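You operate a simulated robot arm through the tools that you are given. There is no shell and no other tool. Be economical: measure what you need, move in short steps, check, and stop when the job is done.

Carry out the task below with a simulated robot arm. There is one attempt and no reset: what you move stays moved.

Task
Rinse the 32 mm adapter under the tap and put it in the orange tray.
Fine: the tap ends shut.

The check looks at the end state, three seconds after you hand in, the way a careful person would. Anything else that was tipped, shoved, dropped, spilled or broken makes it a failure.

Robot
A 7-joint arm with a two-finger gripper, on a carriage that runs on a rail from [-0.006, 1.19] to [0.006, -1.19] (x, y) and turns from -196 to 136 degrees about z. Base frame: it is fixed where the carriage stands at the start and does not move with it; the origin is on the floor, on the carriage's upright axis, x ahead of it, y to its left, z up; the surface under the hand at the start is at about z = 0.632. Readings come in m, degrees, newtons and seconds.
Its first joint turns from -149.0 to 149.0 degrees. Places, roughly: tap lever [1, -0.2, 1.1]; tray [1, -0.8, 1.2]. Payload 2.45 kg.
The tool frame sits at the grasp point between the pads (the TCP): z along the fingers, y along the line on which they close. The tips reach 0.026 m beyond it. Largest opening 0.096 m; the body of the gripper starts 0.069 m behind the TCP.
Orientation is that of the tool frame in the base frame, as a unit quaternion [w, x, y, z]. With the fingers straight down and closing along the base's y, the tool's x points along the base's -x, its y along +y and its z along -z.

Tools
- The arm moves only by the tool play_rows. Its argument "targets" is a list of rows, each a list of 3 entries, a list of its own where there are three numbers: the shift along the tool's x, y, z in m, then the turn, a rotation vector about the tool's x, y, z in degrees, then the opening, from 0 (shut) to 1 (fully open). In form: [[[tx, ty, tz], [ax, ay, az], fingers], ...]. A call has 1 to 10 rows; each row shifts and turns the commanded pose from where the row before left it, along the tool's axes as they then stand. Each row takes 0.2 s and may step no farther than 0.05 m and 8.6 degrees from the row before; otherwise, or with a gripper value out of range, the whole call is refused. A pose out of reach is approached as far as the arm can. The call stops where the force on the tool passes 40 N (or 10 N more than at its start, if that is more) or the arm is blocked; 0.2 s more then pass. The fingers move at their own pace and stop on an object; they squeeze with about 43 N. The grip force told is the motor's: it shows also when the fingers shut on nothing. Time passes only in rows, and 0.2 s behind the last, so rows that do not move let the fingers close. It gives the time, the measured TCP pose, the force on the tool (base axes), the opening and the grip force at its end, in the units of the frame above (readings bear some noise), with the torque about the TCP (base axes, N m) and any sound that the robot's microphone picked up, and new pictures: "views" is both (left out), scene, wrist or none.
- Cameras (640 x 400 px; columns grow to the right, rows downward): "scene" is now at [0.0313, 0.119, 1.7007]; the picture's right is [-0.57, -0.82, 0.00], its down [-0.38, 0.27, -0.88] and it looks along [0.73, -0.51, -0.47] (base axes); focal length 266 px, centre (320, 200). "wrist" rides on the gripper at [0.082, 0.003, -0.098] in the tool frame; the picture's right is [-0.04, 1.00, 0.00], its down [-0.73, -0.03, -0.68] and it looks along [-0.68, -0.03, 0.73] (tool axes); focal length 256 px, centre (320, 200). There is no depth. A picture from a camera that has moved, and an enlarged one, comes with that camera's place and axes in the base frame and with its lens.
- raise_lower(by): slides the trunk up (or, below 0, down) by that many m; the arm and the scene camera ride with it, the base frame stays. It gives what a move gives, with no picture.
- roll_base(legs): drives the robot by 1 to 6 legs, each [ahead, left, turn to the left] in m, m and degrees, along the robot's own axes; the way and the turn of a leg run together, so that a leg with both is an arc; at most 1.5 m and 180 degrees a leg. The arm and the cameras ride along, it lands a little off, and it stops where it bumps. It keeps to its track: a leg is cut to what the track allows. It gives what a move gives, and a new picture of the scene camera.
- head_to(pan, tilt): turns the head with the scene camera to pan (to the left, within 155 degrees either way) and tilt (down, from -29 to 69), counted from straight ahead of the robot. It gives what a move gives, and a new picture of the scene camera.
- enlarge(camera, box): a new picture of the part [left, top, right, bottom] of that camera's present view, enlarged. The clock stands still meanwhile.
- sign_off(): hands the job in; it is judged then, once.

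Work in short steps. Places have to be worked out from the pictures, the camera data and where the tool is seen: move nearer, look again, correct. Check each grasp and each placing, and mend what went wrong. You have 120 turns and 260 pictures in all, those below and enlarged ones among them. Open the gripper and draw the arm clear of the work before you hand the job in, unless the task says otherwise; then end with one line.

The tools are called after "Emit:" as name(argument=value, ...) on one line, values as JSON. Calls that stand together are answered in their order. play_rows: Moves the arm, as the interface text tells. Its arguments: {"type":"object","properties":{"targets":{"type":"array","items":{"type":"array"}},"views":{"type":"string","enum":["both","scene","wrist","none"]}},"required":["targets"]} The other tools are called the same way: raise_lower (by) slides the trunk up or down; roll_base (legs) drives the base; head_to (pan, tilt) turns the head that bears the scene camera; enlarge (camera, box) takes an enlarged picture of a part of a camera's view; sign_off () hands the job in.

At the start:

```text
t: 0.0
position: [0.6029, -0.2604, 0.9997]
tool_rot: [0.0, 0.0, 1.0, 0.0]
force: [-0.3, -0.7, 0.2]
wrist_torque: [0.0, 0.01, -0.01]
finger_gap: 0.0962
gripper_force: 0.1
trunk travel left (down, up): [-0.675, 0.035]
robot x, y, heading: [0.002, -0.0033, 0.2]
head pan, tilt: [-34.9, 27.9]
```

scene: 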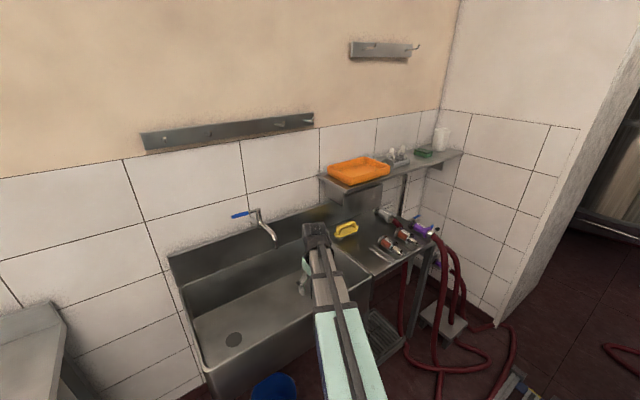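
wrist: 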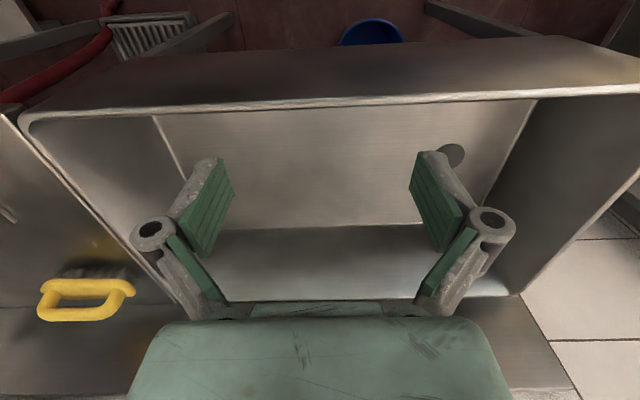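

The scene shows the sink, the tap with a blue lever, the tray on a shelf and several parts on the drainboard. I enlarge those areas.

Emit:
enlarge(camera="scene", box=[320, 180, 480, 280])

Emit:
enlarge(camera="scene", box=[200, 180, 360, 280])

Emit:
enlarge(camera="scene", box=[310, 110, 470, 210])

```text
4.00 times, centred on (400, 230) of scene
camera zoom: at [0.0313, 0.119, 1.7007], right [-0.57, -0.82, 0.0], down [-0.38, 0.27, -0.88], along [0.73, -0.51, -0.47], focal length 1062 px, centre (0, 80)
```

zoom: 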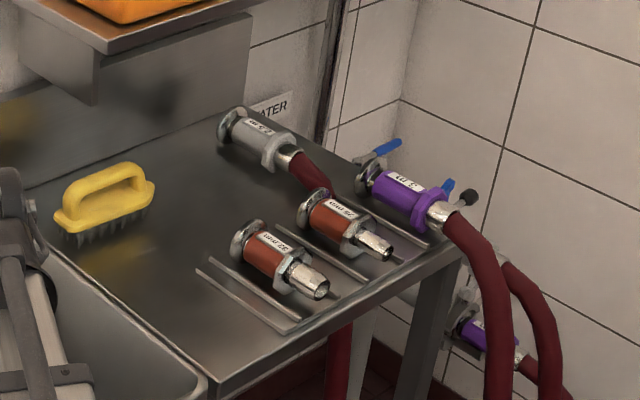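

```text
4.00 times, centred on (280, 230) of scene
camera zoom: at [0.0313, 0.119, 1.7007], right [-0.57, -0.82, 0.0], down [-0.38, 0.27, -0.88], along [0.73, -0.51, -0.47], focal length 1062 px, centre (480, 80)
```

zoom: 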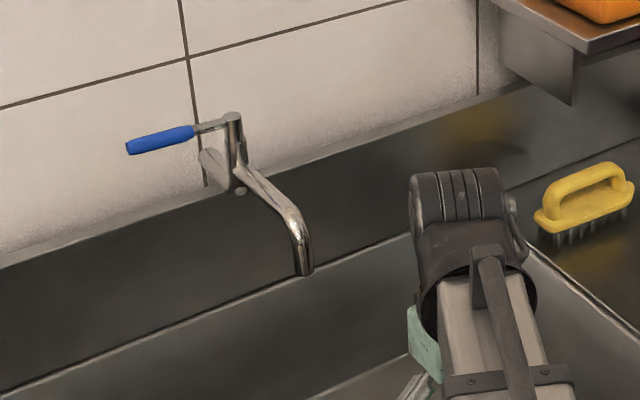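

```text
4.00 times, centred on (390, 160) of scene
camera zoom: at [0.0313, 0.119, 1.7007], right [-0.57, -0.82, 0.0], down [-0.38, 0.27, -0.88], along [0.73, -0.51, -0.47], focal length 1062 px, centre (40, 360)
```

zoom: 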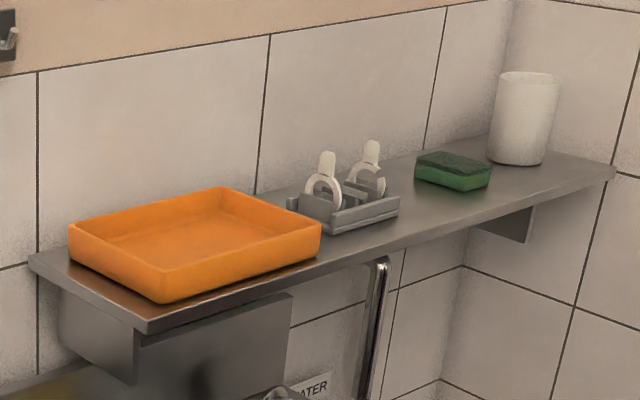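

Two orange-brown loose adapters lie on little rails and the rest are on hoses; I need to read the labels. I lift the hand clear, then drive along the rail to the right.

Emit:
play_rows(targets=[[[0, 0, -0.05], [0, 0, 0], 1], [[0, 0, -0.05], [0, 0, 0], 1], [[0, 0, -0.05], [0, 0, 0], 1]], views="none")

Emit:
roll_base(legs=[[0, -0.45, 0]])

Emit:
head_to(pan=-25, tilt=45)

```text
t: 0.8
position: [0.6038, -0.2612, 1.1517]
tool_rot: [-0.001, 0.0, 1.0, 0.0]
force: [0.4, -0.2, 0.2]
wrist_torque: [0.0, 0.03, 0.0]
finger_gap: 0.096
gripper_force: 0.0
trunk travel left (down, up): [-0.675, 0.035]
robot x, y, heading: [-0.0014, -0.0002, 0.0]
head pan, tilt: [-34.9, 27.9]
```

```text
t: 3.5
position: [0.6062, -0.7179, 1.1509]
tool_rot: [0.001, 0.003, 1.0, 0.0]
force: [0.3, -0.1, -0.8]
wrist_torque: [-0.02, -0.02, 0.0]
finger_gap: 0.0963
gripper_force: 0.0
trunk travel left (down, up): [-0.675, 0.035]
robot x, y, heading: [0.0035, -0.4516, -0.3]
head pan, tilt: [-34.9, 27.9]
camera scene: at [0.0344, -0.3339, 1.7007], right [-0.58, -0.82, 0.0], down [-0.38, 0.27, -0.88], along [0.72, -0.51, -0.47], focal length 266 px, centre (320, 200)
```

scene: 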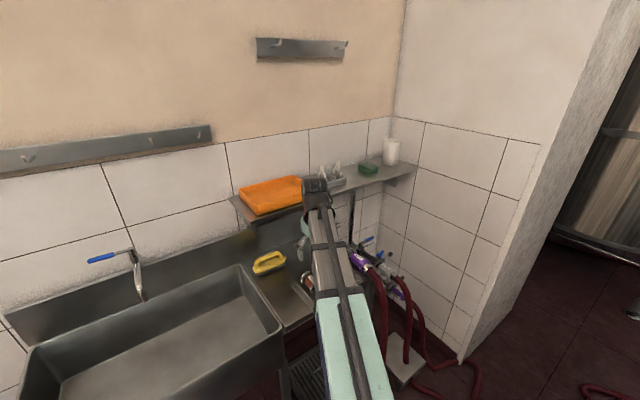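

```text
t: 4.3
position: [0.6046, -0.7183, 1.1526]
tool_rot: [0.0, 0.003, 1.0, 0.0]
force: [-0.2, 0.3, 0.5]
wrist_torque: [0.01, 0.03, -0.03]
finger_gap: 0.0959
gripper_force: 0.2
trunk travel left (down, up): [-0.675, 0.035]
robot x, y, heading: [0.0007, -0.4515, -0.4]
head pan, tilt: [-25.0, 45.0]
camera scene: at [0.0333, -0.3159, 1.6747], right [-0.43, -0.9, 0.0], down [-0.64, 0.3, -0.71], along [0.64, -0.3, -0.71], focal length 266 px, centre (320, 200)
```

scene: 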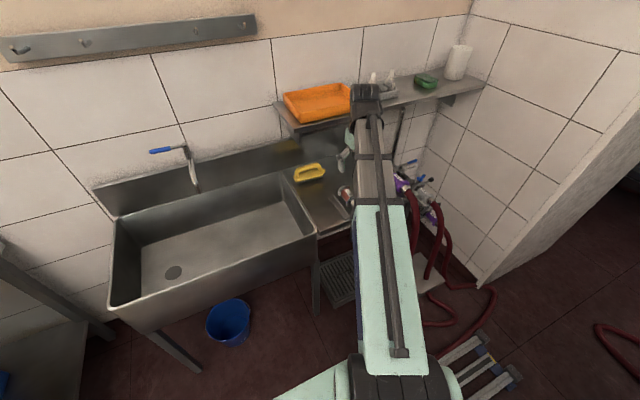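

Now the wrist camera should see the adapters.

Emit:
enlarge(camera="wrist", box=[0, 0, 640, 400])

Emit:
enlarge(camera="wrist", box=[200, 60, 440, 210])

```text
1.00 times, centred on (320, 200) of wrist (not enlarged: the box is as wide or as high as the picture)
camera zoom: at [0.5238, -0.7132, 1.2491], right [0.05, 1.0, 0.0], down [0.73, -0.03, 0.68], along [0.68, -0.03, -0.73], focal length 256 px, centre (320, 200)
```

zoom: 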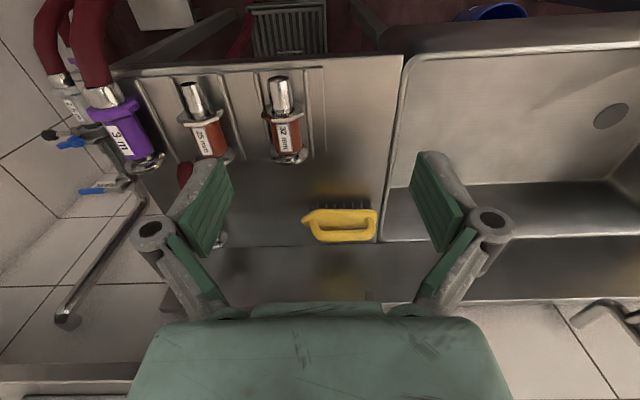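

```text
2.67 times, centred on (320, 135) of wrist
camera zoom: at [0.5238, -0.7132, 1.2491], right [0.05, 1.0, 0.0], down [0.73, -0.03, 0.68], along [0.68, -0.03, -0.73], focal length 683 px, centre (320, 373)
```

zoom: 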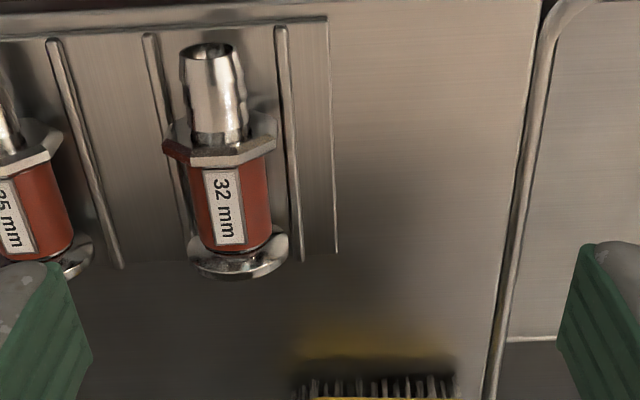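

The 32 mm adapter is the one nearest the sink; from two views its body is at about (0.73, -0.78, 0.88), lying along x with the barb toward me. Next I look at the tap from here.

Emit:
enlarge(camera="scene", box=[130, 130, 226, 190])

Emit:
enlarge(camera="scene", box=[260, 60, 420, 160])

```text
6.67 times, centred on (178, 160) of scene
camera zoom: at [0.0333, -0.3159, 1.6747], right [-0.43, -0.9, 0.0], down [-0.64, 0.3, -0.71], along [0.64, -0.3, -0.71], focal length 1770 px, centre (1267, 467)
```

zoom: 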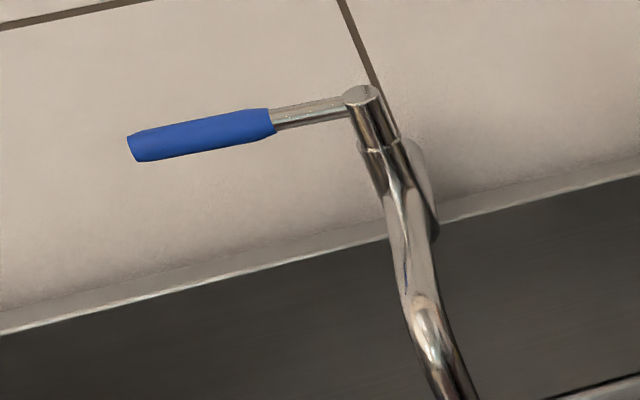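

```text
4.00 times, centred on (340, 110) of scene
camera zoom: at [0.0333, -0.3159, 1.6747], right [-0.43, -0.9, 0.0], down [-0.64, 0.3, -0.71], along [0.64, -0.3, -0.71], focal length 1062 px, centre (240, 560)
```

zoom: 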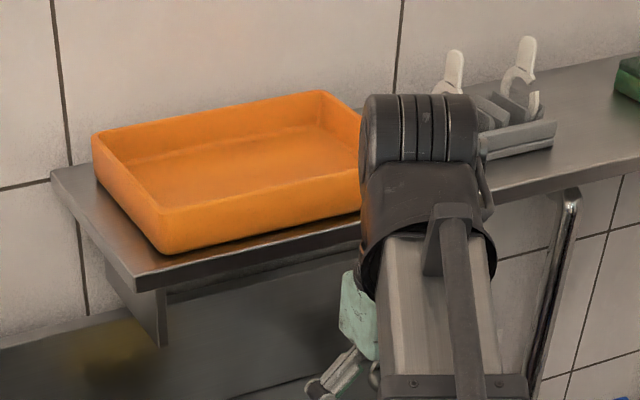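

Triangulated: the lever axis is at (0.985, -0.225), the handle runs along +y to y = -0.11 at z ≈ 1.13, and the spout end is near (0.84, -0.225, 1.03). I'll open the tap first with shut fingers, hooking the handle from behind, so I drive back and line up.

Emit:
roll_base(legs=[[0, 0.32, 0]])

Emit:
play_rows(targets=[[[0, 0.05, -0.03], [0, 0, 0], 0], [[0, 0.05, -0.03], [0, 0, 0], 0], [[0, 0.05, -0.03], [0, 0, 0], 0], [[0, 0.05, 0], [0, 0, 0], 0], [[0, 0.05, 0], [0, 0, 0], 0]], views="both")

```text
t: 6.5
position: [0.6042, -0.3931, 1.152]
tool_rot: [0.0, 0.002, 1.0, 0.0]
force: [0.6, 0.5, -0.6]
wrist_torque: [-0.03, 0.0, -0.01]
finger_gap: 0.0961
gripper_force: 0.0
trunk travel left (down, up): [-0.675, 0.035]
robot x, y, heading: [0.0007, -0.1282, -0.2]
head pan, tilt: [-25.0, 45.0]
camera scene: at [0.0313, 0.0073, 1.6746], right [-0.43, -0.9, 0.0], down [-0.64, 0.3, -0.71], along [0.64, -0.3, -0.71], focal length 266 px, centre (320, 200)
```

scene: 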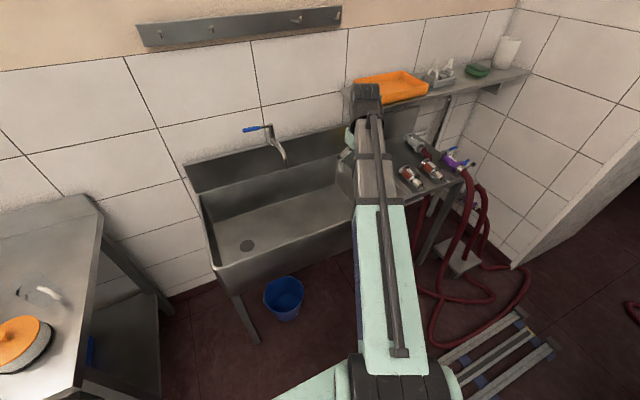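

```text
refused: row 1 steps farther than a row can; nothing moved
```

The row step was slightly too long; I repeat with smaller ones.

Emit:
play_rows(targets=[[[0, 0.04, -0.02], [0, 0, 0], 0], [[0, 0.04, -0.02], [0, 0, 0], 0], [[0, 0.04, -0.02], [0, 0, 0], 0], [[0, 0.04, -0.02], [0, 0, 0], 0], [[0, 0.04, -0.02], [0, 0, 0], 0], [[0, 0.04, 0], [0, 0, 0], 0]], views="both")

```text
t: 7.9
position: [0.6208, -0.1558, 1.2251]
tool_rot: [0.004, 0.002, 1.0, 0.001]
force: [0.2, 1.3, 0.3]
wrist_torque: [0.01, -0.01, -0.01]
finger_gap: 0.0001
gripper_force: 28.8
out of reach, approached as far as the arm can: row 4, 5, 6
trunk travel left (down, up): [-0.675, 0.035]
robot x, y, heading: [0.0, -0.129, -0.1]
head pan, tilt: [-25.0, 45.0]
camera scene: at [0.0314, 0.0073, 1.6746], right [-0.43, -0.9, 0.0], down [-0.64, 0.3, -0.71], along [0.64, -0.3, -0.71], focal length 266 px, centre (320, 200)
camera wrist: at [0.5389, -0.1516, 1.3233], right [0.04, 1.0, 0.0], down [0.73, -0.03, 0.68], along [0.68, -0.03, -0.73], focal length 256 px, centre (320, 200)
```

scene: 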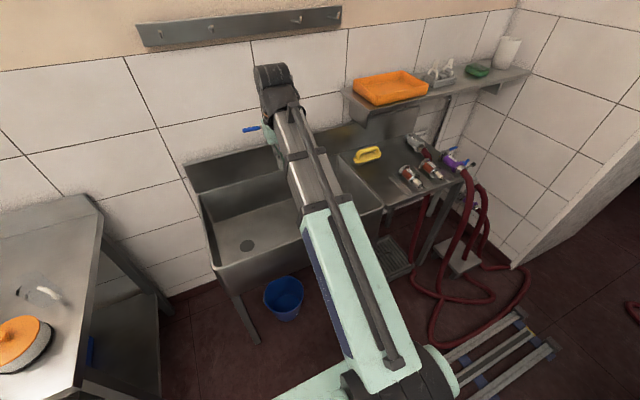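
wrist: 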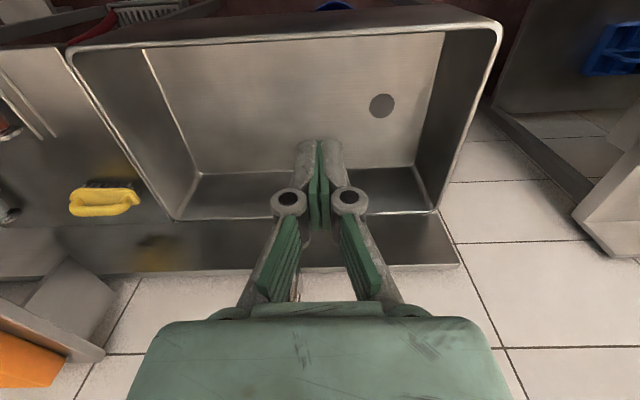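

The arm nears its ceiling with the tool straight down, so I tilt the fingers forward by about 40°, which also suits the hook.

Emit:
play_rows(targets=[[[0, 0, 0], [0, -8, 0], 0], [[0, 0, 0], [0, -8, 0], 0], [[0, 0, 0], [0, -8, 0], 0], [[0, 0, 0], [0, -8, 0], 0], [[0, 0, 0], [0, -8, 0], 0], [[0, 0, 0], [0, 0, 0], 0]], views="both")

```text
t: 9.3
position: [0.6196, -0.1561, 1.2253]
tool_rot: [0.342, 0.001, 0.94, 0.0]
force: [-0.2, -0.5, -1.4]
wrist_torque: [0.02, 0.01, 0.0]
finger_gap: 0.0
gripper_force: 28.1
trunk travel left (down, up): [-0.675, 0.035]
robot x, y, heading: [-0.0026, -0.1271, -0.1]
head pan, tilt: [-25.0, 45.0]
camera scene: at [0.0313, 0.007, 1.6747], right [-0.43, -0.9, 0.0], down [-0.64, 0.3, -0.71], along [0.64, -0.3, -0.71], focal length 266 px, centre (320, 200)
camera wrist: at [0.4943, -0.1513, 1.2463], right [0.03, 1.0, 0.03], down [0.12, -0.03, 0.99], along [0.99, -0.03, -0.12], focal length 256 px, centre (320, 200)
```

scene: 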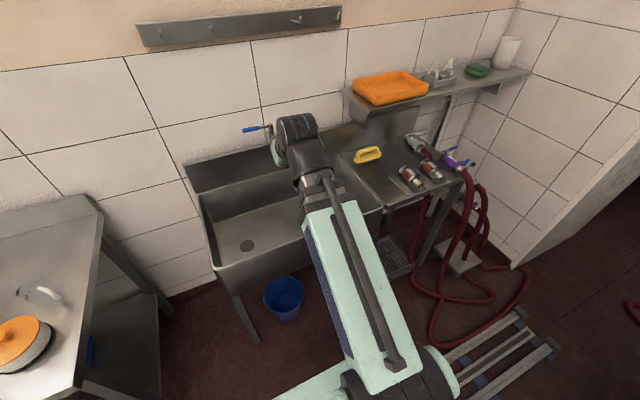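
wrist: 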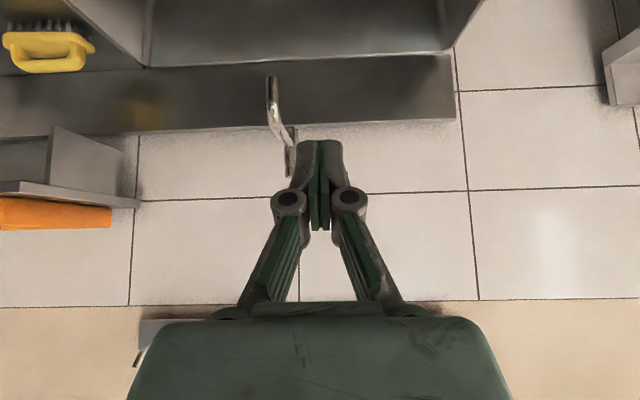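

The wall lies near x = 1.14, leaving about 0.15 m behind the handle, enough for the hook. I advance above the lever at z ≈ 1.22.

Emit:
play_rows(targets=[[[-0.0368, 0.002, 0.0309], [0, 0, 0], 0], [[-0.0368, 0.002, 0.0309], [0, 0, 0], 0], [[-0.0368, 0.002, 0.0309], [0, 0, 0], 0], [[-0.0368, 0.002, 0.0309], [0, 0, 0], 0], [[-0.0368, 0.002, 0.0309], [0, 0, 0], 0], [[-0.0368, 0.002, 0.0309], [0, 0, 0], 0], [[0, 0, 0], [0, 0, 0], 0]], views="both")

```text
t: 10.9
position: [0.9053, -0.1441, 1.2203]
tool_rot: [0.342, 0.003, 0.94, -0.002]
force: [-0.1, 0.6, -0.5]
wrist_torque: [-0.01, 0.0, 0.02]
finger_gap: 0.0001
gripper_force: 28.1
trunk travel left (down, up): [-0.675, 0.035]
robot x, y, heading: [0.0039, -0.1296, -0.1]
head pan, tilt: [-25.0, 45.0]
camera scene: at [0.0317, 0.007, 1.6747], right [-0.43, -0.9, 0.0], down [-0.64, 0.3, -0.71], along [0.64, -0.3, -0.71], focal length 266 px, centre (320, 200)
camera wrist: at [0.7815, -0.1391, 1.2437], right [0.03, 1.0, 0.03], down [0.13, -0.03, 0.99], along [0.99, -0.03, -0.13], focal length 256 px, centre (320, 200)
```

scene: 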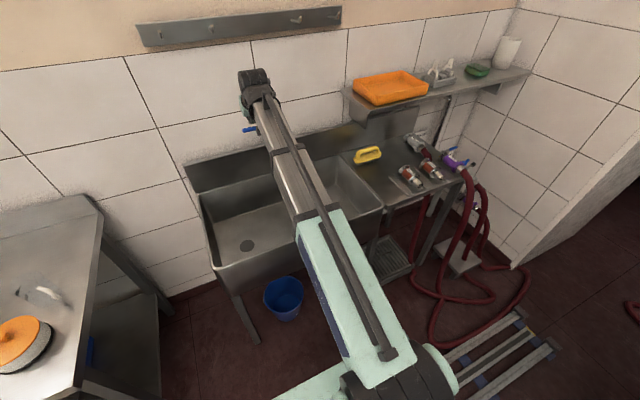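
wrist: 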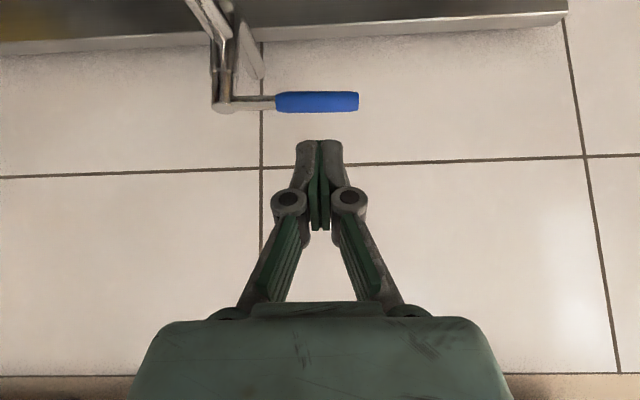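

The handle sits straight below-ahead of the fingertips. I pass over it to x ≈ 1.03 and lower behind it to z ≈ 1.14.

Emit:
play_rows(targets=[[[-0.0322, 0, 0.027], [0, 0, 0], 0], [[-0.0322, 0, 0.027], [0, 0, 0], 0], [[-0.0322, 0, 0.027], [0, 0, 0], 0], [[0.0257, 0, 0.0306], [0, 0, 0], 0], [[0.0257, 0, 0.0306], [0, 0, 0], 0], [[0, 0, 0], [0, 0, 0], 0]], views="both")

```text
t: 12.3
position: [1.0355, -0.1429, 1.1428]
tool_rot: [0.342, 0.002, 0.94, 0.0]
force: [0.2, 0.5, -0.5]
wrist_torque: [0.01, -0.04, 0.02]
finger_gap: 0.0003
gripper_force: 28.0
trunk travel left (down, up): [-0.675, 0.035]
robot x, y, heading: [-0.0001, -0.132, -0.1]
head pan, tilt: [-25.0, 45.0]
camera scene: at [0.0317, 0.007, 1.6747], right [-0.43, -0.9, 0.0], down [-0.64, 0.3, -0.71], along [0.64, -0.3, -0.71], focal length 266 px, centre (320, 200)
camera wrist: at [0.9111, -0.1397, 1.1661], right [0.03, 1.0, 0.03], down [0.13, -0.03, 0.99], along [0.99, -0.03, -0.13], focal length 256 px, centre (320, 200)
```

scene: 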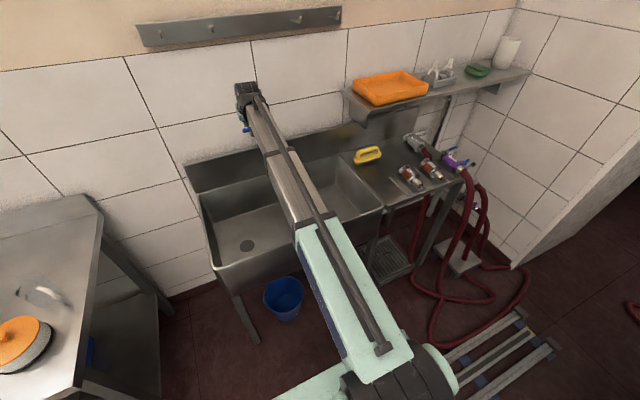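
wrist: 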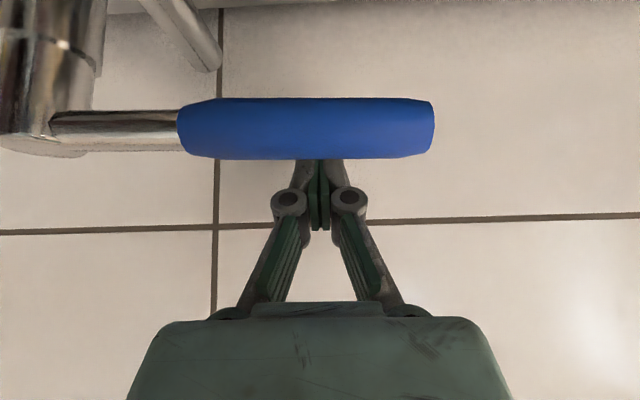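

The tips are behind the handle as intended. I pull gently toward me.

Emit:
play_rows(targets=[[[0.0153, 0, -0.0129], [0, 0, 0], 0], [[0.0153, 0, -0.0129], [0, 0, 0], 0], [[0.0153, 0, -0.0129], [0, 0, 0], 0], [[0, 0, 0], [0, 0, 0], 0]], views="both")

```text
t: 13.3
position: [0.9748, -0.1456, 1.1434]
tool_rot: [0.342, 0.001, 0.94, 0.0]
force: [0.0, 0.4, -0.2]
wrist_torque: [0.0, 0.03, -0.01]
finger_gap: 0.0002
gripper_force: 28.6
trunk travel left (down, up): [-0.675, 0.035]
robot x, y, heading: [-0.0032, -0.1266, -0.1]
head pan, tilt: [-25.0, 45.0]
camera scene: at [0.0313, 0.007, 1.6746], right [-0.43, -0.9, 0.0], down [-0.64, 0.3, -0.71], along [0.64, -0.3, -0.71], focal length 266 px, centre (320, 200)
camera wrist: at [0.8491, -0.1411, 1.1664], right [0.03, 1.0, 0.03], down [0.13, -0.03, 0.99], along [0.99, -0.03, -0.13], focal length 256 px, centre (320, 200)
```

scene: 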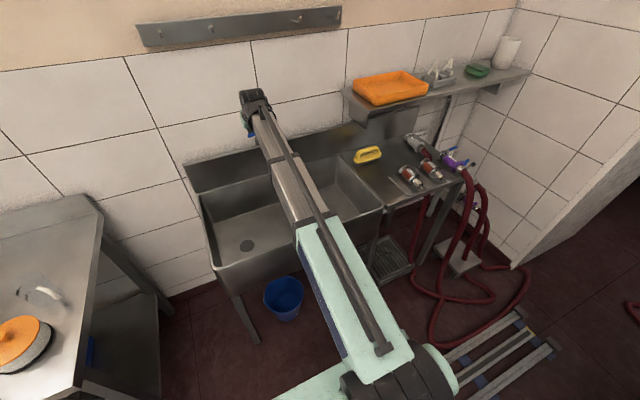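
wrist: 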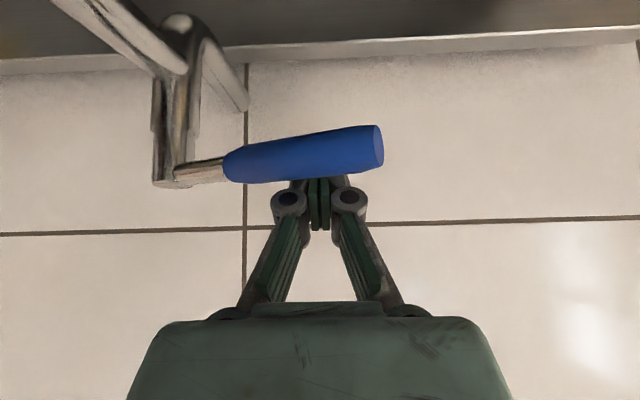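

The lever turns easily toward me. I keep pulling along its arc.

Emit:
play_rows(targets=[[[0.0153, -0.006, -0.0129], [0, 0, 0], 0], [[0.0153, -0.012, -0.0129], [0, 0, 0], 0], [[0.0115, -0.018, -0.0096], [0, 0, 0], 0], [[0, 0, 0], [0, 0, 0], 0]], views="both")

```text
t: 14.3
position: [0.9164, -0.1811, 1.1411]
tool_rot: [0.342, 0.002, 0.94, 0.0]
force: [-0.1, 0.1, -0.5]
wrist_torque: [0.03, 0.02, -0.01]
finger_gap: 0.0
gripper_force: 28.5
trunk travel left (down, up): [-0.675, 0.035]
robot x, y, heading: [0.0056, -0.1271, -0.1]
head pan, tilt: [-25.0, 45.0]
camera scene: at [0.0313, 0.0069, 1.6746], right [-0.43, -0.9, 0.0], down [-0.64, 0.3, -0.71], along [0.64, -0.3, -0.71], focal length 266 px, centre (320, 200)
camera wrist: at [0.7922, -0.1778, 1.1646], right [0.03, 1.0, 0.03], down [0.13, -0.03, 0.99], along [0.99, -0.03, -0.13], focal length 256 px, centre (320, 200)
```

scene: 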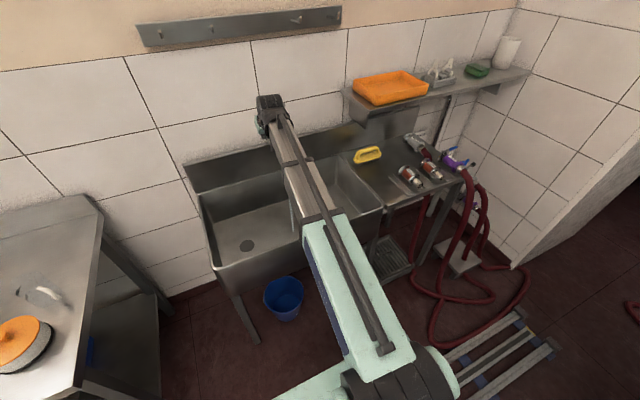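
wrist: 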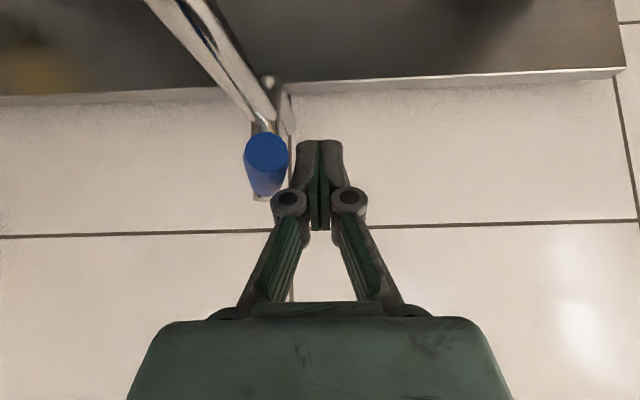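

The lever now points toward me, about a quarter turn. I raise and back off to see whether water runs.

Emit:
play_rows(targets=[[[-0.0257, 0, -0.0306], [0, 0, 0], 0], [[-0.0193, 0, -0.023], [0, 0, 0], 0], [[0.0345, 0, -0.029], [0, 0, 0], 0], [[0.0345, 0, -0.029], [0, 0, 0], 0], [[0.0345, 0, -0.029], [0, 0, 0], 0], [[0.0345, 0, -0.029], [0, 0, 0], 0], [[0.0345, 0, -0.029], [0, 0, 0], 0], [[0, 0, 0], [0, 0, 0], 0]], views="both")

```text
t: 16.1
position: [0.6898, -0.1793, 1.2138]
tool_rot: [0.342, 0.001, 0.94, -0.001]
force: [-0.6, 0.0, -0.4]
wrist_torque: [0.0, -0.01, 0.0]
finger_gap: 0.0001
gripper_force: 28.4
trunk travel left (down, up): [-0.675, 0.035]
robot x, y, heading: [-0.0005, -0.1291, -0.3]
head pan, tilt: [-25.0, 45.0]
camera scene: at [0.0309, 0.007, 1.6747], right [-0.43, -0.9, 0.0], down [-0.64, 0.3, -0.71], along [0.64, -0.3, -0.71], focal length 266 px, centre (320, 200)
camera wrist: at [0.5633, -0.175, 1.2367], right [0.03, 1.0, 0.03], down [0.13, -0.03, 0.99], along [0.99, -0.03, -0.13], focal length 256 px, centre (320, 200)
```

scene: 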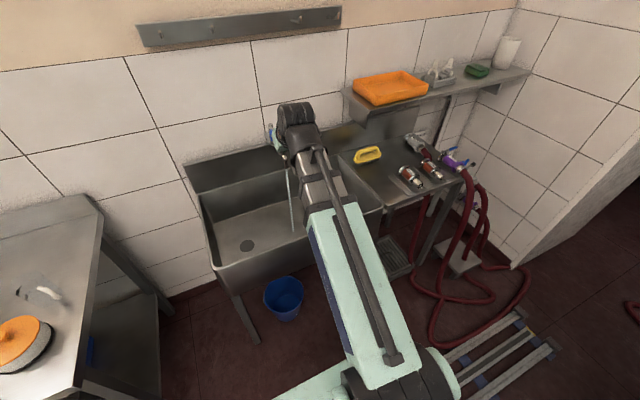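
wrist: 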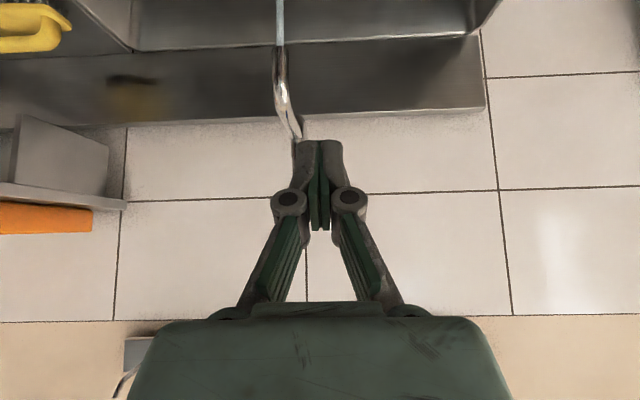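

Water is running from the spout into the sink. Now I fetch the adapter: reduce the tilt to about 22° (useful later for reaching over the tray rim), raise the trunk, and drive right.

Emit:
play_rows(targets=[[[0, 0, 0], [0, 8, 0], 1], [[0, 0, 0], [0, 8, 0], 1], [[0, 0, 0], [0, 2, 0], 1], [[0, 0, 0], [0, 0, 0], 1]], views="none")

Emit:
raise_lower(by=0.035)

Emit:
roll_base(legs=[[0, -0.6, 0]])

Emit:
enlarge(camera="wrist", box=[0, 0, 640, 400])

```text
t: 17.1
position: [0.6895, -0.1793, 1.2138]
tool_rot: [0.189, 0.001, 0.982, 0.0]
force: [-0.4, -0.2, -0.7]
wrist_torque: [-0.01, 0.0, -0.01]
finger_gap: 0.0961
gripper_force: 0.0
trunk travel left (down, up): [-0.675, 0.035]
robot x, y, heading: [-0.0008, -0.1307, -0.2]
head pan, tilt: [-25.0, 45.0]
```

```text
t: 17.9
position: [0.6903, -0.1801, 1.2491]
tool_rot: [0.191, 0.001, 0.982, 0.0]
force: [-0.4, -0.8, -0.1]
wrist_torque: [-0.01, 0.02, 0.0]
finger_gap: 0.0959
gripper_force: 0.0
trunk travel left (down, up): [-0.71, 0.0]
robot x, y, heading: [0.0015, -0.1267, -0.2]
head pan, tilt: [-25.0, 45.0]
```

```text
t: 21.3
position: [0.6939, -0.786, 1.2484]
tool_rot: [0.191, -0.006, 0.982, 0.001]
force: [0.4, -0.3, 0.5]
wrist_torque: [0.0, 0.01, 0.0]
finger_gap: 0.0962
gripper_force: 0.0
trunk travel left (down, up): [-0.71, 0.0]
robot x, y, heading: [0.005, -0.7461, 0.5]
head pan, tilt: [-25.0, 45.0]
camera scene: at [0.0327, -0.6091, 1.7097], right [-0.41, -0.91, 0.0], down [-0.64, 0.29, -0.71], along [0.64, -0.29, -0.71], focal length 266 px, centre (320, 200)
```

scene: 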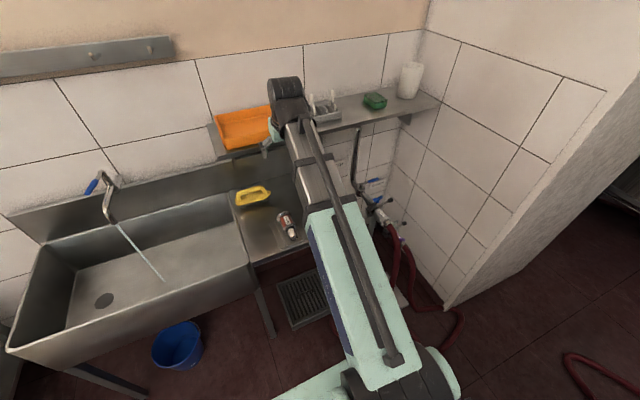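

```text
1.00 times, centred on (320, 200) of wrist (not enlarged: the box is as wide or as high as the picture)
camera zoom: at [0.5828, -0.7834, 1.309], right [0.03, 1.0, 0.01], down [0.43, -0.03, 0.9], along [0.9, -0.02, -0.43], focal length 256 px, centre (320, 200)
```

zoom: 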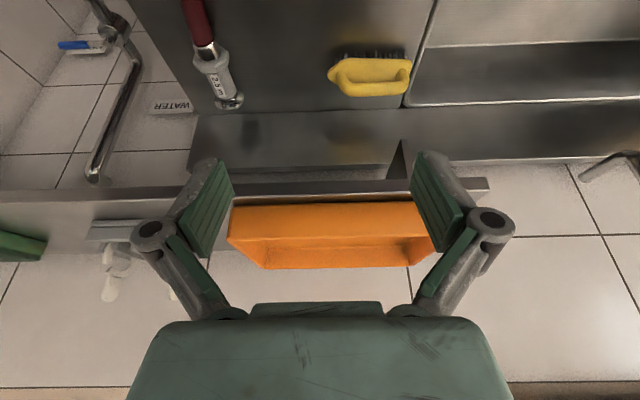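

The tray is right ahead on the shelf. I test how high the hand can rise at this tilt before picking the part.

Emit:
play_rows(targets=[[[-0.015, 0, -0.0371], [0, 0, 0], 1], [[-0.015, 0, -0.0371], [0, 0, 0], 1], [[0, 0, 0], [0, 0, 0], 1]], views="none")

```text
t: 22.1
position: [0.6929, -0.7867, 1.3312]
tool_rot: [0.191, -0.005, 0.982, 0.001]
force: [0.0, -0.6, 0.5]
wrist_torque: [-0.01, -0.03, 0.02]
finger_gap: 0.096
gripper_force: 0.0
trunk travel left (down, up): [-0.71, 0.0]
robot x, y, heading: [0.0019, -0.7438, 0.2]
head pan, tilt: [-25.0, 45.0]
```

Height up to 1.33 is reachable. Now I descend toward the adapter to view it closely.

Emit:
play_rows(targets=[[[0.0207, 0.001, 0.038], [0, 0, 0], 1], [[0.0207, 0.001, 0.038], [0, 0, 0], 1], [[0.0207, 0.001, 0.038], [0, 0, 0], 1], [[0.0207, 0.001, 0.038], [0, 0, 0], 1], [[0.0207, 0.001, 0.038], [0, 0, 0], 1], [[0.0207, 0.001, 0.038], [0, 0, 0], 1], [[0.0207, 0.001, 0.038], [0, 0, 0], 1], [[0, 0, 0], [0, 0, 0], 1]], views="both")

```text
t: 23.9
position: [0.66, -0.78, 1.0271]
tool_rot: [0.191, -0.004, 0.982, 0.0]
force: [0.4, -0.4, -1.6]
wrist_torque: [0.02, 0.0, 0.01]
finger_gap: 0.0959
gripper_force: 0.1
trunk travel left (down, up): [-0.71, 0.0]
robot x, y, heading: [0.0001, -0.7427, 0.6]
head pan, tilt: [-25.0, 45.0]
camera scene: at [0.0328, -0.6088, 1.7097], right [-0.41, -0.91, 0.0], down [-0.64, 0.29, -0.71], along [0.64, -0.29, -0.71], focal length 266 px, centre (320, 200)
camera wrist: at [0.5477, -0.7777, 1.0874], right [0.03, 1.0, 0.01], down [0.43, -0.02, 0.9], along [0.9, -0.02, -0.43], focal length 256 px, centre (320, 200)
```

scene: 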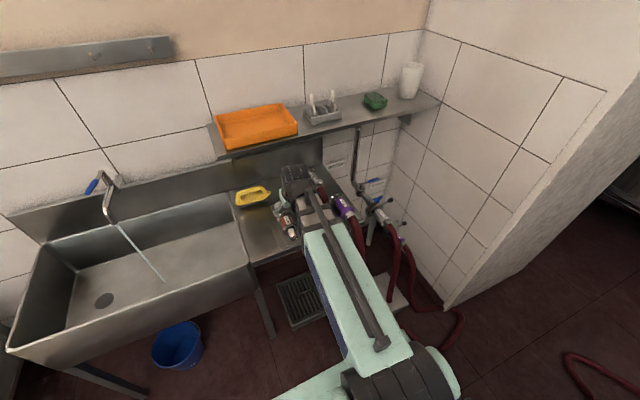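
wrist: 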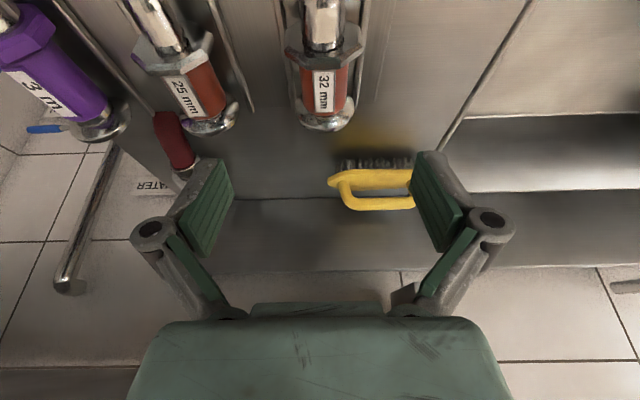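

Emit:
enlarge(camera="wrist", box=[216, 0, 440, 140])

```text
2.86 times, centred on (328, 70) of wrist
camera zoom: at [0.5477, -0.7777, 1.0874], right [0.03, 1.0, 0.01], down [0.43, -0.02, 0.9], along [0.9, -0.02, -0.43], focal length 731 px, centre (297, 571)
```

zoom: 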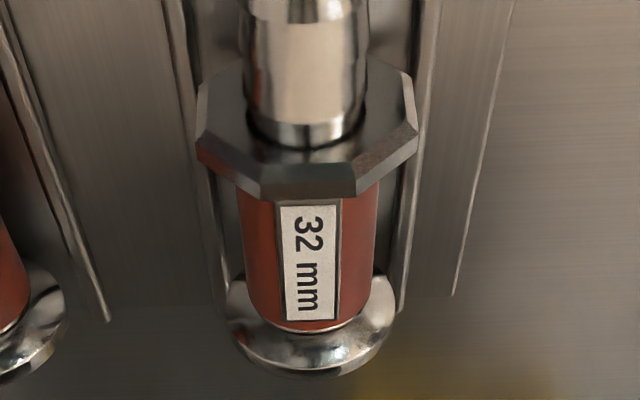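

Body centre measures about (0.735, -0.777), axis z ≈ 0.858, 48 mm thick, between hex and flange. I go above it and partway down, then check.

Emit:
play_rows(targets=[[[-0.0348, 0.0015, 0.0141], [0, 0, 0], 1], [[-0.0348, 0.0015, 0.0141], [0, 0, 0], 1], [[0.0144, 0, 0.0355], [0, 0, 0], 1], [[0.0144, 0, 0.0355], [0, 0, 0], 1], [[0.0112, 0, 0.0278], [0, 0, 0], 1], [[0, 0, 0], [0, 0, 0], 1]], views="both")

```text
t: 25.3
position: [0.7375, -0.776, 0.9237]
tool_rot: [0.191, -0.005, 0.982, 0.001]
force: [-0.3, 0.5, 0.1]
wrist_torque: [0.01, 0.02, -0.03]
finger_gap: 0.0961
gripper_force: 0.1
trunk travel left (down, up): [-0.71, 0.0]
robot x, y, heading: [0.0061, -0.7436, 0.6]
head pan, tilt: [-25.0, 45.0]
camera scene: at [0.0328, -0.6089, 1.7097], right [-0.41, -0.91, 0.0], down [-0.64, 0.29, -0.71], along [0.64, -0.29, -0.71], focal length 266 px, centre (320, 200)
camera wrist: at [0.6265, -0.7738, 0.9841], right [0.03, 1.0, 0.01], down [0.43, -0.02, 0.9], along [0.9, -0.02, -0.43], focal length 256 px, centre (320, 200)
```

scene: 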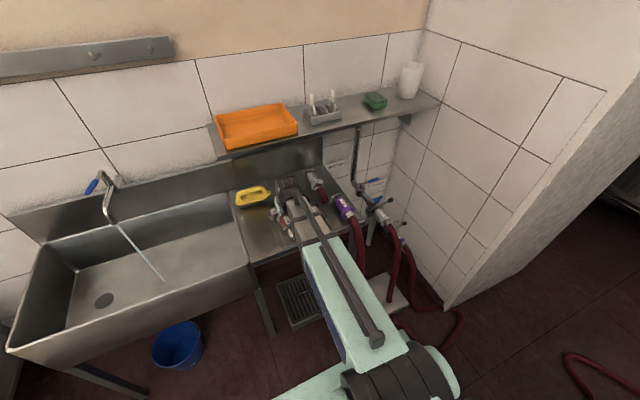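
wrist: 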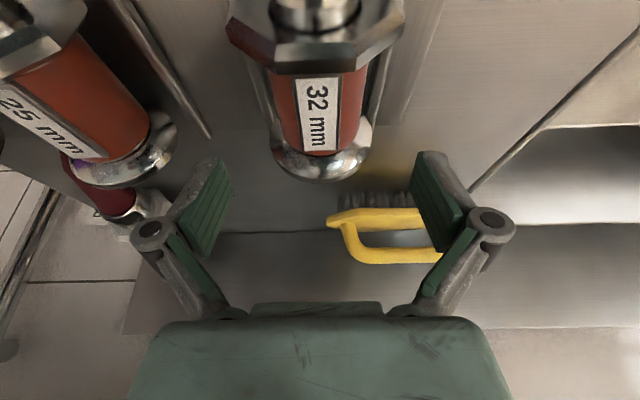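

The body is centred between the pads. I lower the remaining 5 cm and close.

Emit:
play_rows(targets=[[[0.0112, 0, 0.0232], [0, 0, 0], 1], [[0.0103, 0, 0.0232], [0, 0, 0], 1], [[0, 0, 0], [0, 0, 0], 1], [[0, 0, 0], [0, 0, 0], 0.4], [[0, 0, 0], [0, 0, 0], 0.4]], views="wrist")

```text
t: 26.5
position: [0.7326, -0.7766, 0.8747]
tool_rot: [0.193, -0.006, 0.981, 0.0]
force: [-2.6, -12.1, 21.7]
wrist_torque: [-2.37, 0.16, 0.46]
finger_gap: 0.0799
gripper_force: 44.9
trunk travel left (down, up): [-0.71, 0.0]
robot x, y, heading: [0.0027, -0.7492, 0.4]
head pan, tilt: [-25.0, 45.0]
camera wrist: at [0.6206, -0.7731, 0.9354], right [0.03, 1.0, 0.01], down [0.42, -0.02, 0.91], along [0.91, -0.02, -0.42], focal length 256 px, centre (320, 200)
```

wrist: 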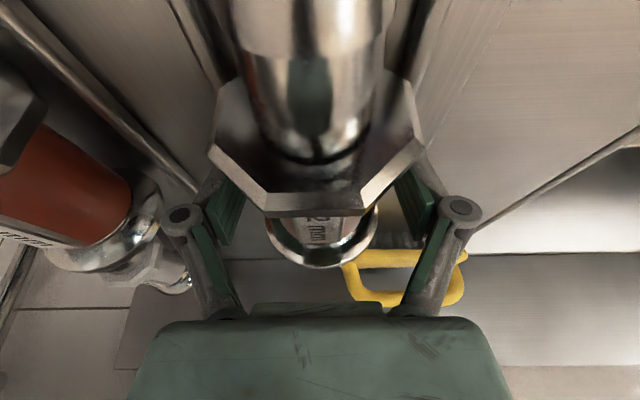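

The fingers stopped at a gap of 80 mm: the tips meet the small rails beside the adapter. I reopen, raise 7 mm and try closing again.

Emit:
play_rows(targets=[[[0, 0, 0], [0, 0, 0], 1], [[0, 0, 0], [0, 0, 0], 1], [[-0.0026, 0, -0.0065], [0, 0, 0], 1], [[0, 0, 0], [0, 0, 0], 0.58], [[0, 0, 0], [0, 0, 0], 0.58], [[0, 0, 0], [0, 0, 0], 0.58]], views="wrist")

```text
t: 27.9
position: [0.7323, -0.7738, 0.8821]
tool_rot: [0.192, -0.005, 0.981, 0.0]
force: [2.3, 5.2, 18.0]
wrist_torque: [0.54, -0.04, 0.06]
finger_gap: 0.0576
gripper_force: 0.1
trunk travel left (down, up): [-0.71, 0.0]
robot x, y, heading: [0.005, -0.7434, 0.5]
head pan, tilt: [-25.0, 45.0]
camera wrist: at [0.6205, -0.7708, 0.9416], right [0.03, 1.0, 0.01], down [0.42, -0.02, 0.91], along [0.91, -0.02, -0.42], focal length 256 px, centre (320, 200)
```

wrist: 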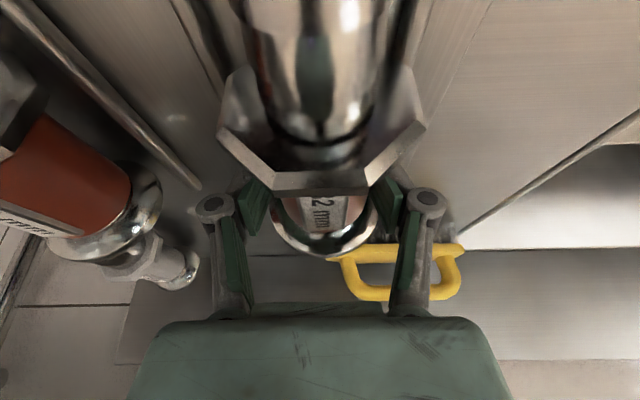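

The gap is 58 mm now with the tips resting on the rail tops. I raise 2 mm more and close onto the body.

Emit:
play_rows(targets=[[[-0.001, -0.001, -0.0025], [0, 0, 0], 0.58], [[0, 0, 0], [0, 0, 0], 0], [[0, 0, 0], [0, 0, 0], 0], [[0, 0, 0], [0, 0, 0], 0]], views="wrist")

```text
t: 28.9
position: [0.7322, -0.7762, 0.8835]
tool_rot: [0.192, -0.005, 0.981, 0.001]
force: [1.5, 6.3, 36.5]
wrist_torque: [0.21, -0.08, 0.12]
finger_gap: 0.0438
gripper_force: 42.7
trunk travel left (down, up): [-0.71, 0.0]
robot x, y, heading: [0.0056, -0.7455, 0.7]
head pan, tilt: [-25.0, 45.0]
camera wrist: at [0.6193, -0.773, 0.9437], right [0.03, 1.0, 0.01], down [0.42, -0.02, 0.91], along [0.91, -0.02, -0.42], focal length 256 px, centre (320, 200)
```

wrist: 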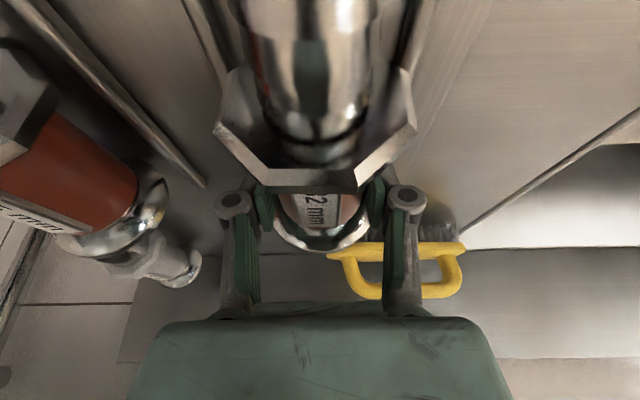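

The grip holds at 44 mm with 43 N. I lift slowly and watch.

Emit:
play_rows(targets=[[[-0.0037, 0, -0.0093], [0, 0, 0], 0], [[-0.0037, 0, -0.0093], [0, 0, 0], 0], [[-0.0075, 0, -0.0185], [0, 0, 0], 0], [[0, 0, 0], [0, 0, 0], 0]], views="both")

```text
t: 29.9
position: [0.7337, -0.7753, 0.9219]
tool_rot: [0.191, -0.005, 0.982, 0.001]
force: [0.1, 1.1, 15.7]
wrist_torque: [0.26, 0.53, -0.13]
finger_gap: 0.032
gripper_force: 42.6
trunk travel left (down, up): [-0.71, 0.0]
robot x, y, heading: [0.0056, -0.7429, 0.5]
head pan, tilt: [-25.0, 45.0]
camera scene: at [0.0312, -0.6085, 1.71], right [-0.41, -0.91, 0.0], down [-0.64, 0.29, -0.71], along [0.64, -0.29, -0.71], focal length 266 px, centre (320, 200)
camera wrist: at [0.6197, -0.7726, 0.9821], right [0.03, 1.0, 0.02], down [0.42, -0.03, 0.91], along [0.91, -0.02, -0.42], focal length 256 px, centre (320, 200)
```

scene: 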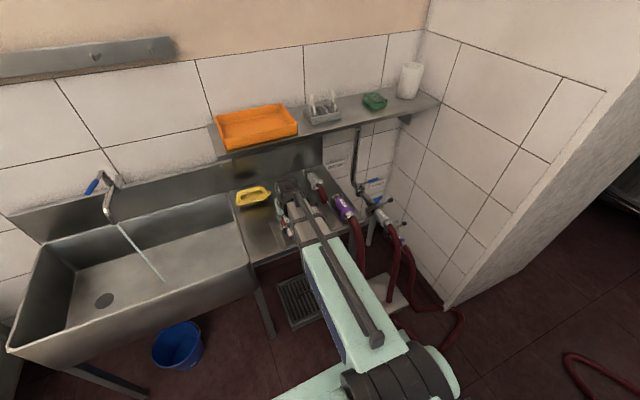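
wrist: 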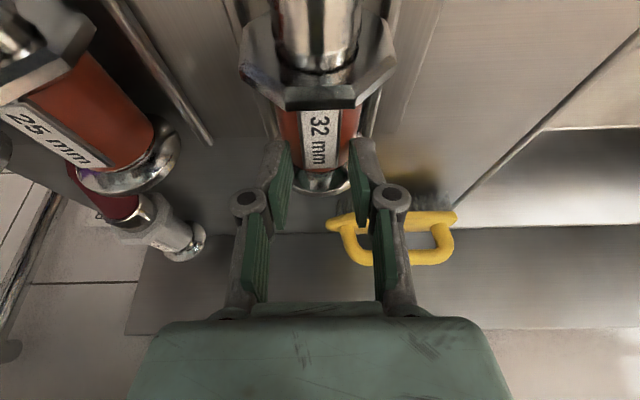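

The pads slid up off the round body: the rails kept the tips too high. I open, rise and look at how the adapter lies now.

Emit:
play_rows(targets=[[[0, 0, 0], [0, 0, 0], 0.5], [[0, 0, 0], [0, 0, 0], 1], [[0, 0, 0], [0, 0, 0], 1], [[0.008, 0, -0.045], [0, 0, 0], 1], [[0.008, 0, -0.045], [0, 0, 0], 1], [[0, 0, 0], [0, 0, 0], 1]], views="wrist")

Emit:
enlarge(camera="wrist", box=[216, 0, 440, 140])

Emit:
enlarge(camera="scene", box=[230, 160, 342, 230])

```text
t: 31.3
position: [0.6834, -0.776, 0.9953]
tool_rot: [0.191, -0.005, 0.982, 0.001]
force: [-1.0, 0.1, 0.2]
wrist_torque: [-0.03, 0.01, 0.0]
finger_gap: 0.096
gripper_force: 0.0
trunk travel left (down, up): [-0.71, 0.0]
robot x, y, heading: [0.0042, -0.7487, 0.6]
head pan, tilt: [-25.0, 45.0]
camera wrist: at [0.5722, -0.7729, 1.0565], right [0.03, 1.0, 0.01], down [0.43, -0.02, 0.9], along [0.9, -0.02, -0.43], focal length 256 px, centre (320, 200)
```

wrist: 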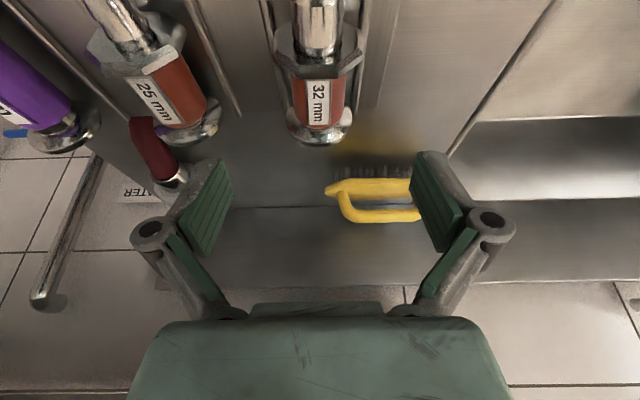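

```text
2.86 times, centred on (328, 70) of wrist
camera zoom: at [0.5722, -0.7729, 1.0565], right [0.03, 1.0, 0.01], down [0.43, -0.02, 0.9], along [0.9, -0.02, -0.43], focal length 731 px, centre (297, 571)
```

zoom: 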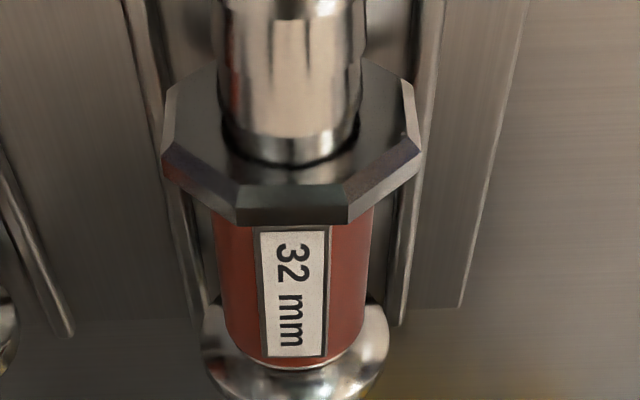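

```text
5.71 times, centred on (286, 195) of scene
camera zoom: at [0.0325, -0.6089, 1.7096], right [-0.41, -0.91, 0.0], down [-0.64, 0.29, -0.71], along [0.64, -0.29, -0.71], focal length 1517 px, centre (514, 229)
```

zoom: 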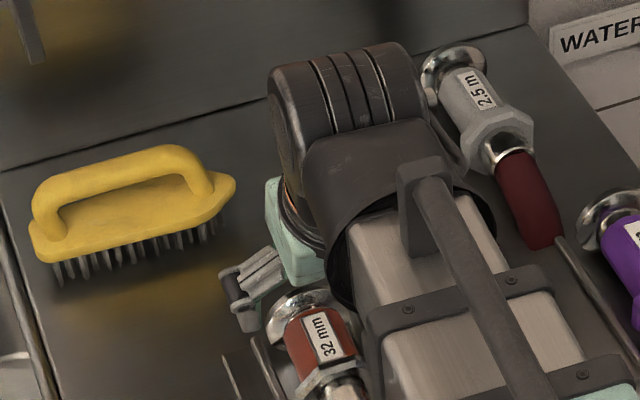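

The adapter lies as before; its octagonal collar has vertical side flats 65 mm apart at x ≈ 0.70, reachable above the rails. I grip it there: lower with a partial opening, then close.

Emit:
play_rows(targets=[[[0.0109, 0, 0.0355], [0, 0, 0], 0.88], [[0.0109, 0, 0.0355], [0, 0, 0], 0.88], [[0.0109, 0, 0.0355], [0, 0, 0], 0.88], [[0, 0, 0], [0, 0, 0], 0.88], [[0, 0, 0], [0, 0, 0], 0.75], [[0, 0, 0], [0, 0, 0], 0.75]], views="wrist")

```text
t: 32.7
position: [0.691, -0.78, 0.8876]
tool_rot: [0.191, -0.005, 0.982, 0.001]
force: [0.3, -0.8, 1.1]
wrist_torque: [-0.01, -0.05, -0.06]
finger_gap: 0.072
gripper_force: 0.1
trunk travel left (down, up): [-0.71, 0.0]
robot x, y, heading: [0.0024, -0.7473, 0.4]
head pan, tilt: [-25.0, 45.0]
camera wrist: at [0.5793, -0.7766, 0.9478], right [0.03, 1.0, 0.01], down [0.43, -0.02, 0.9], along [0.9, -0.02, -0.43], focal length 256 px, centre (320, 200)
```

wrist: 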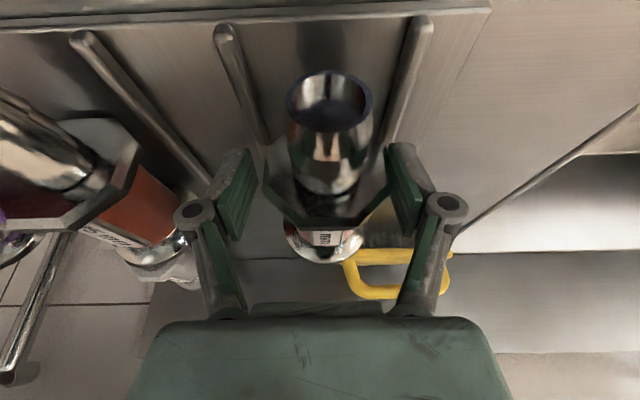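

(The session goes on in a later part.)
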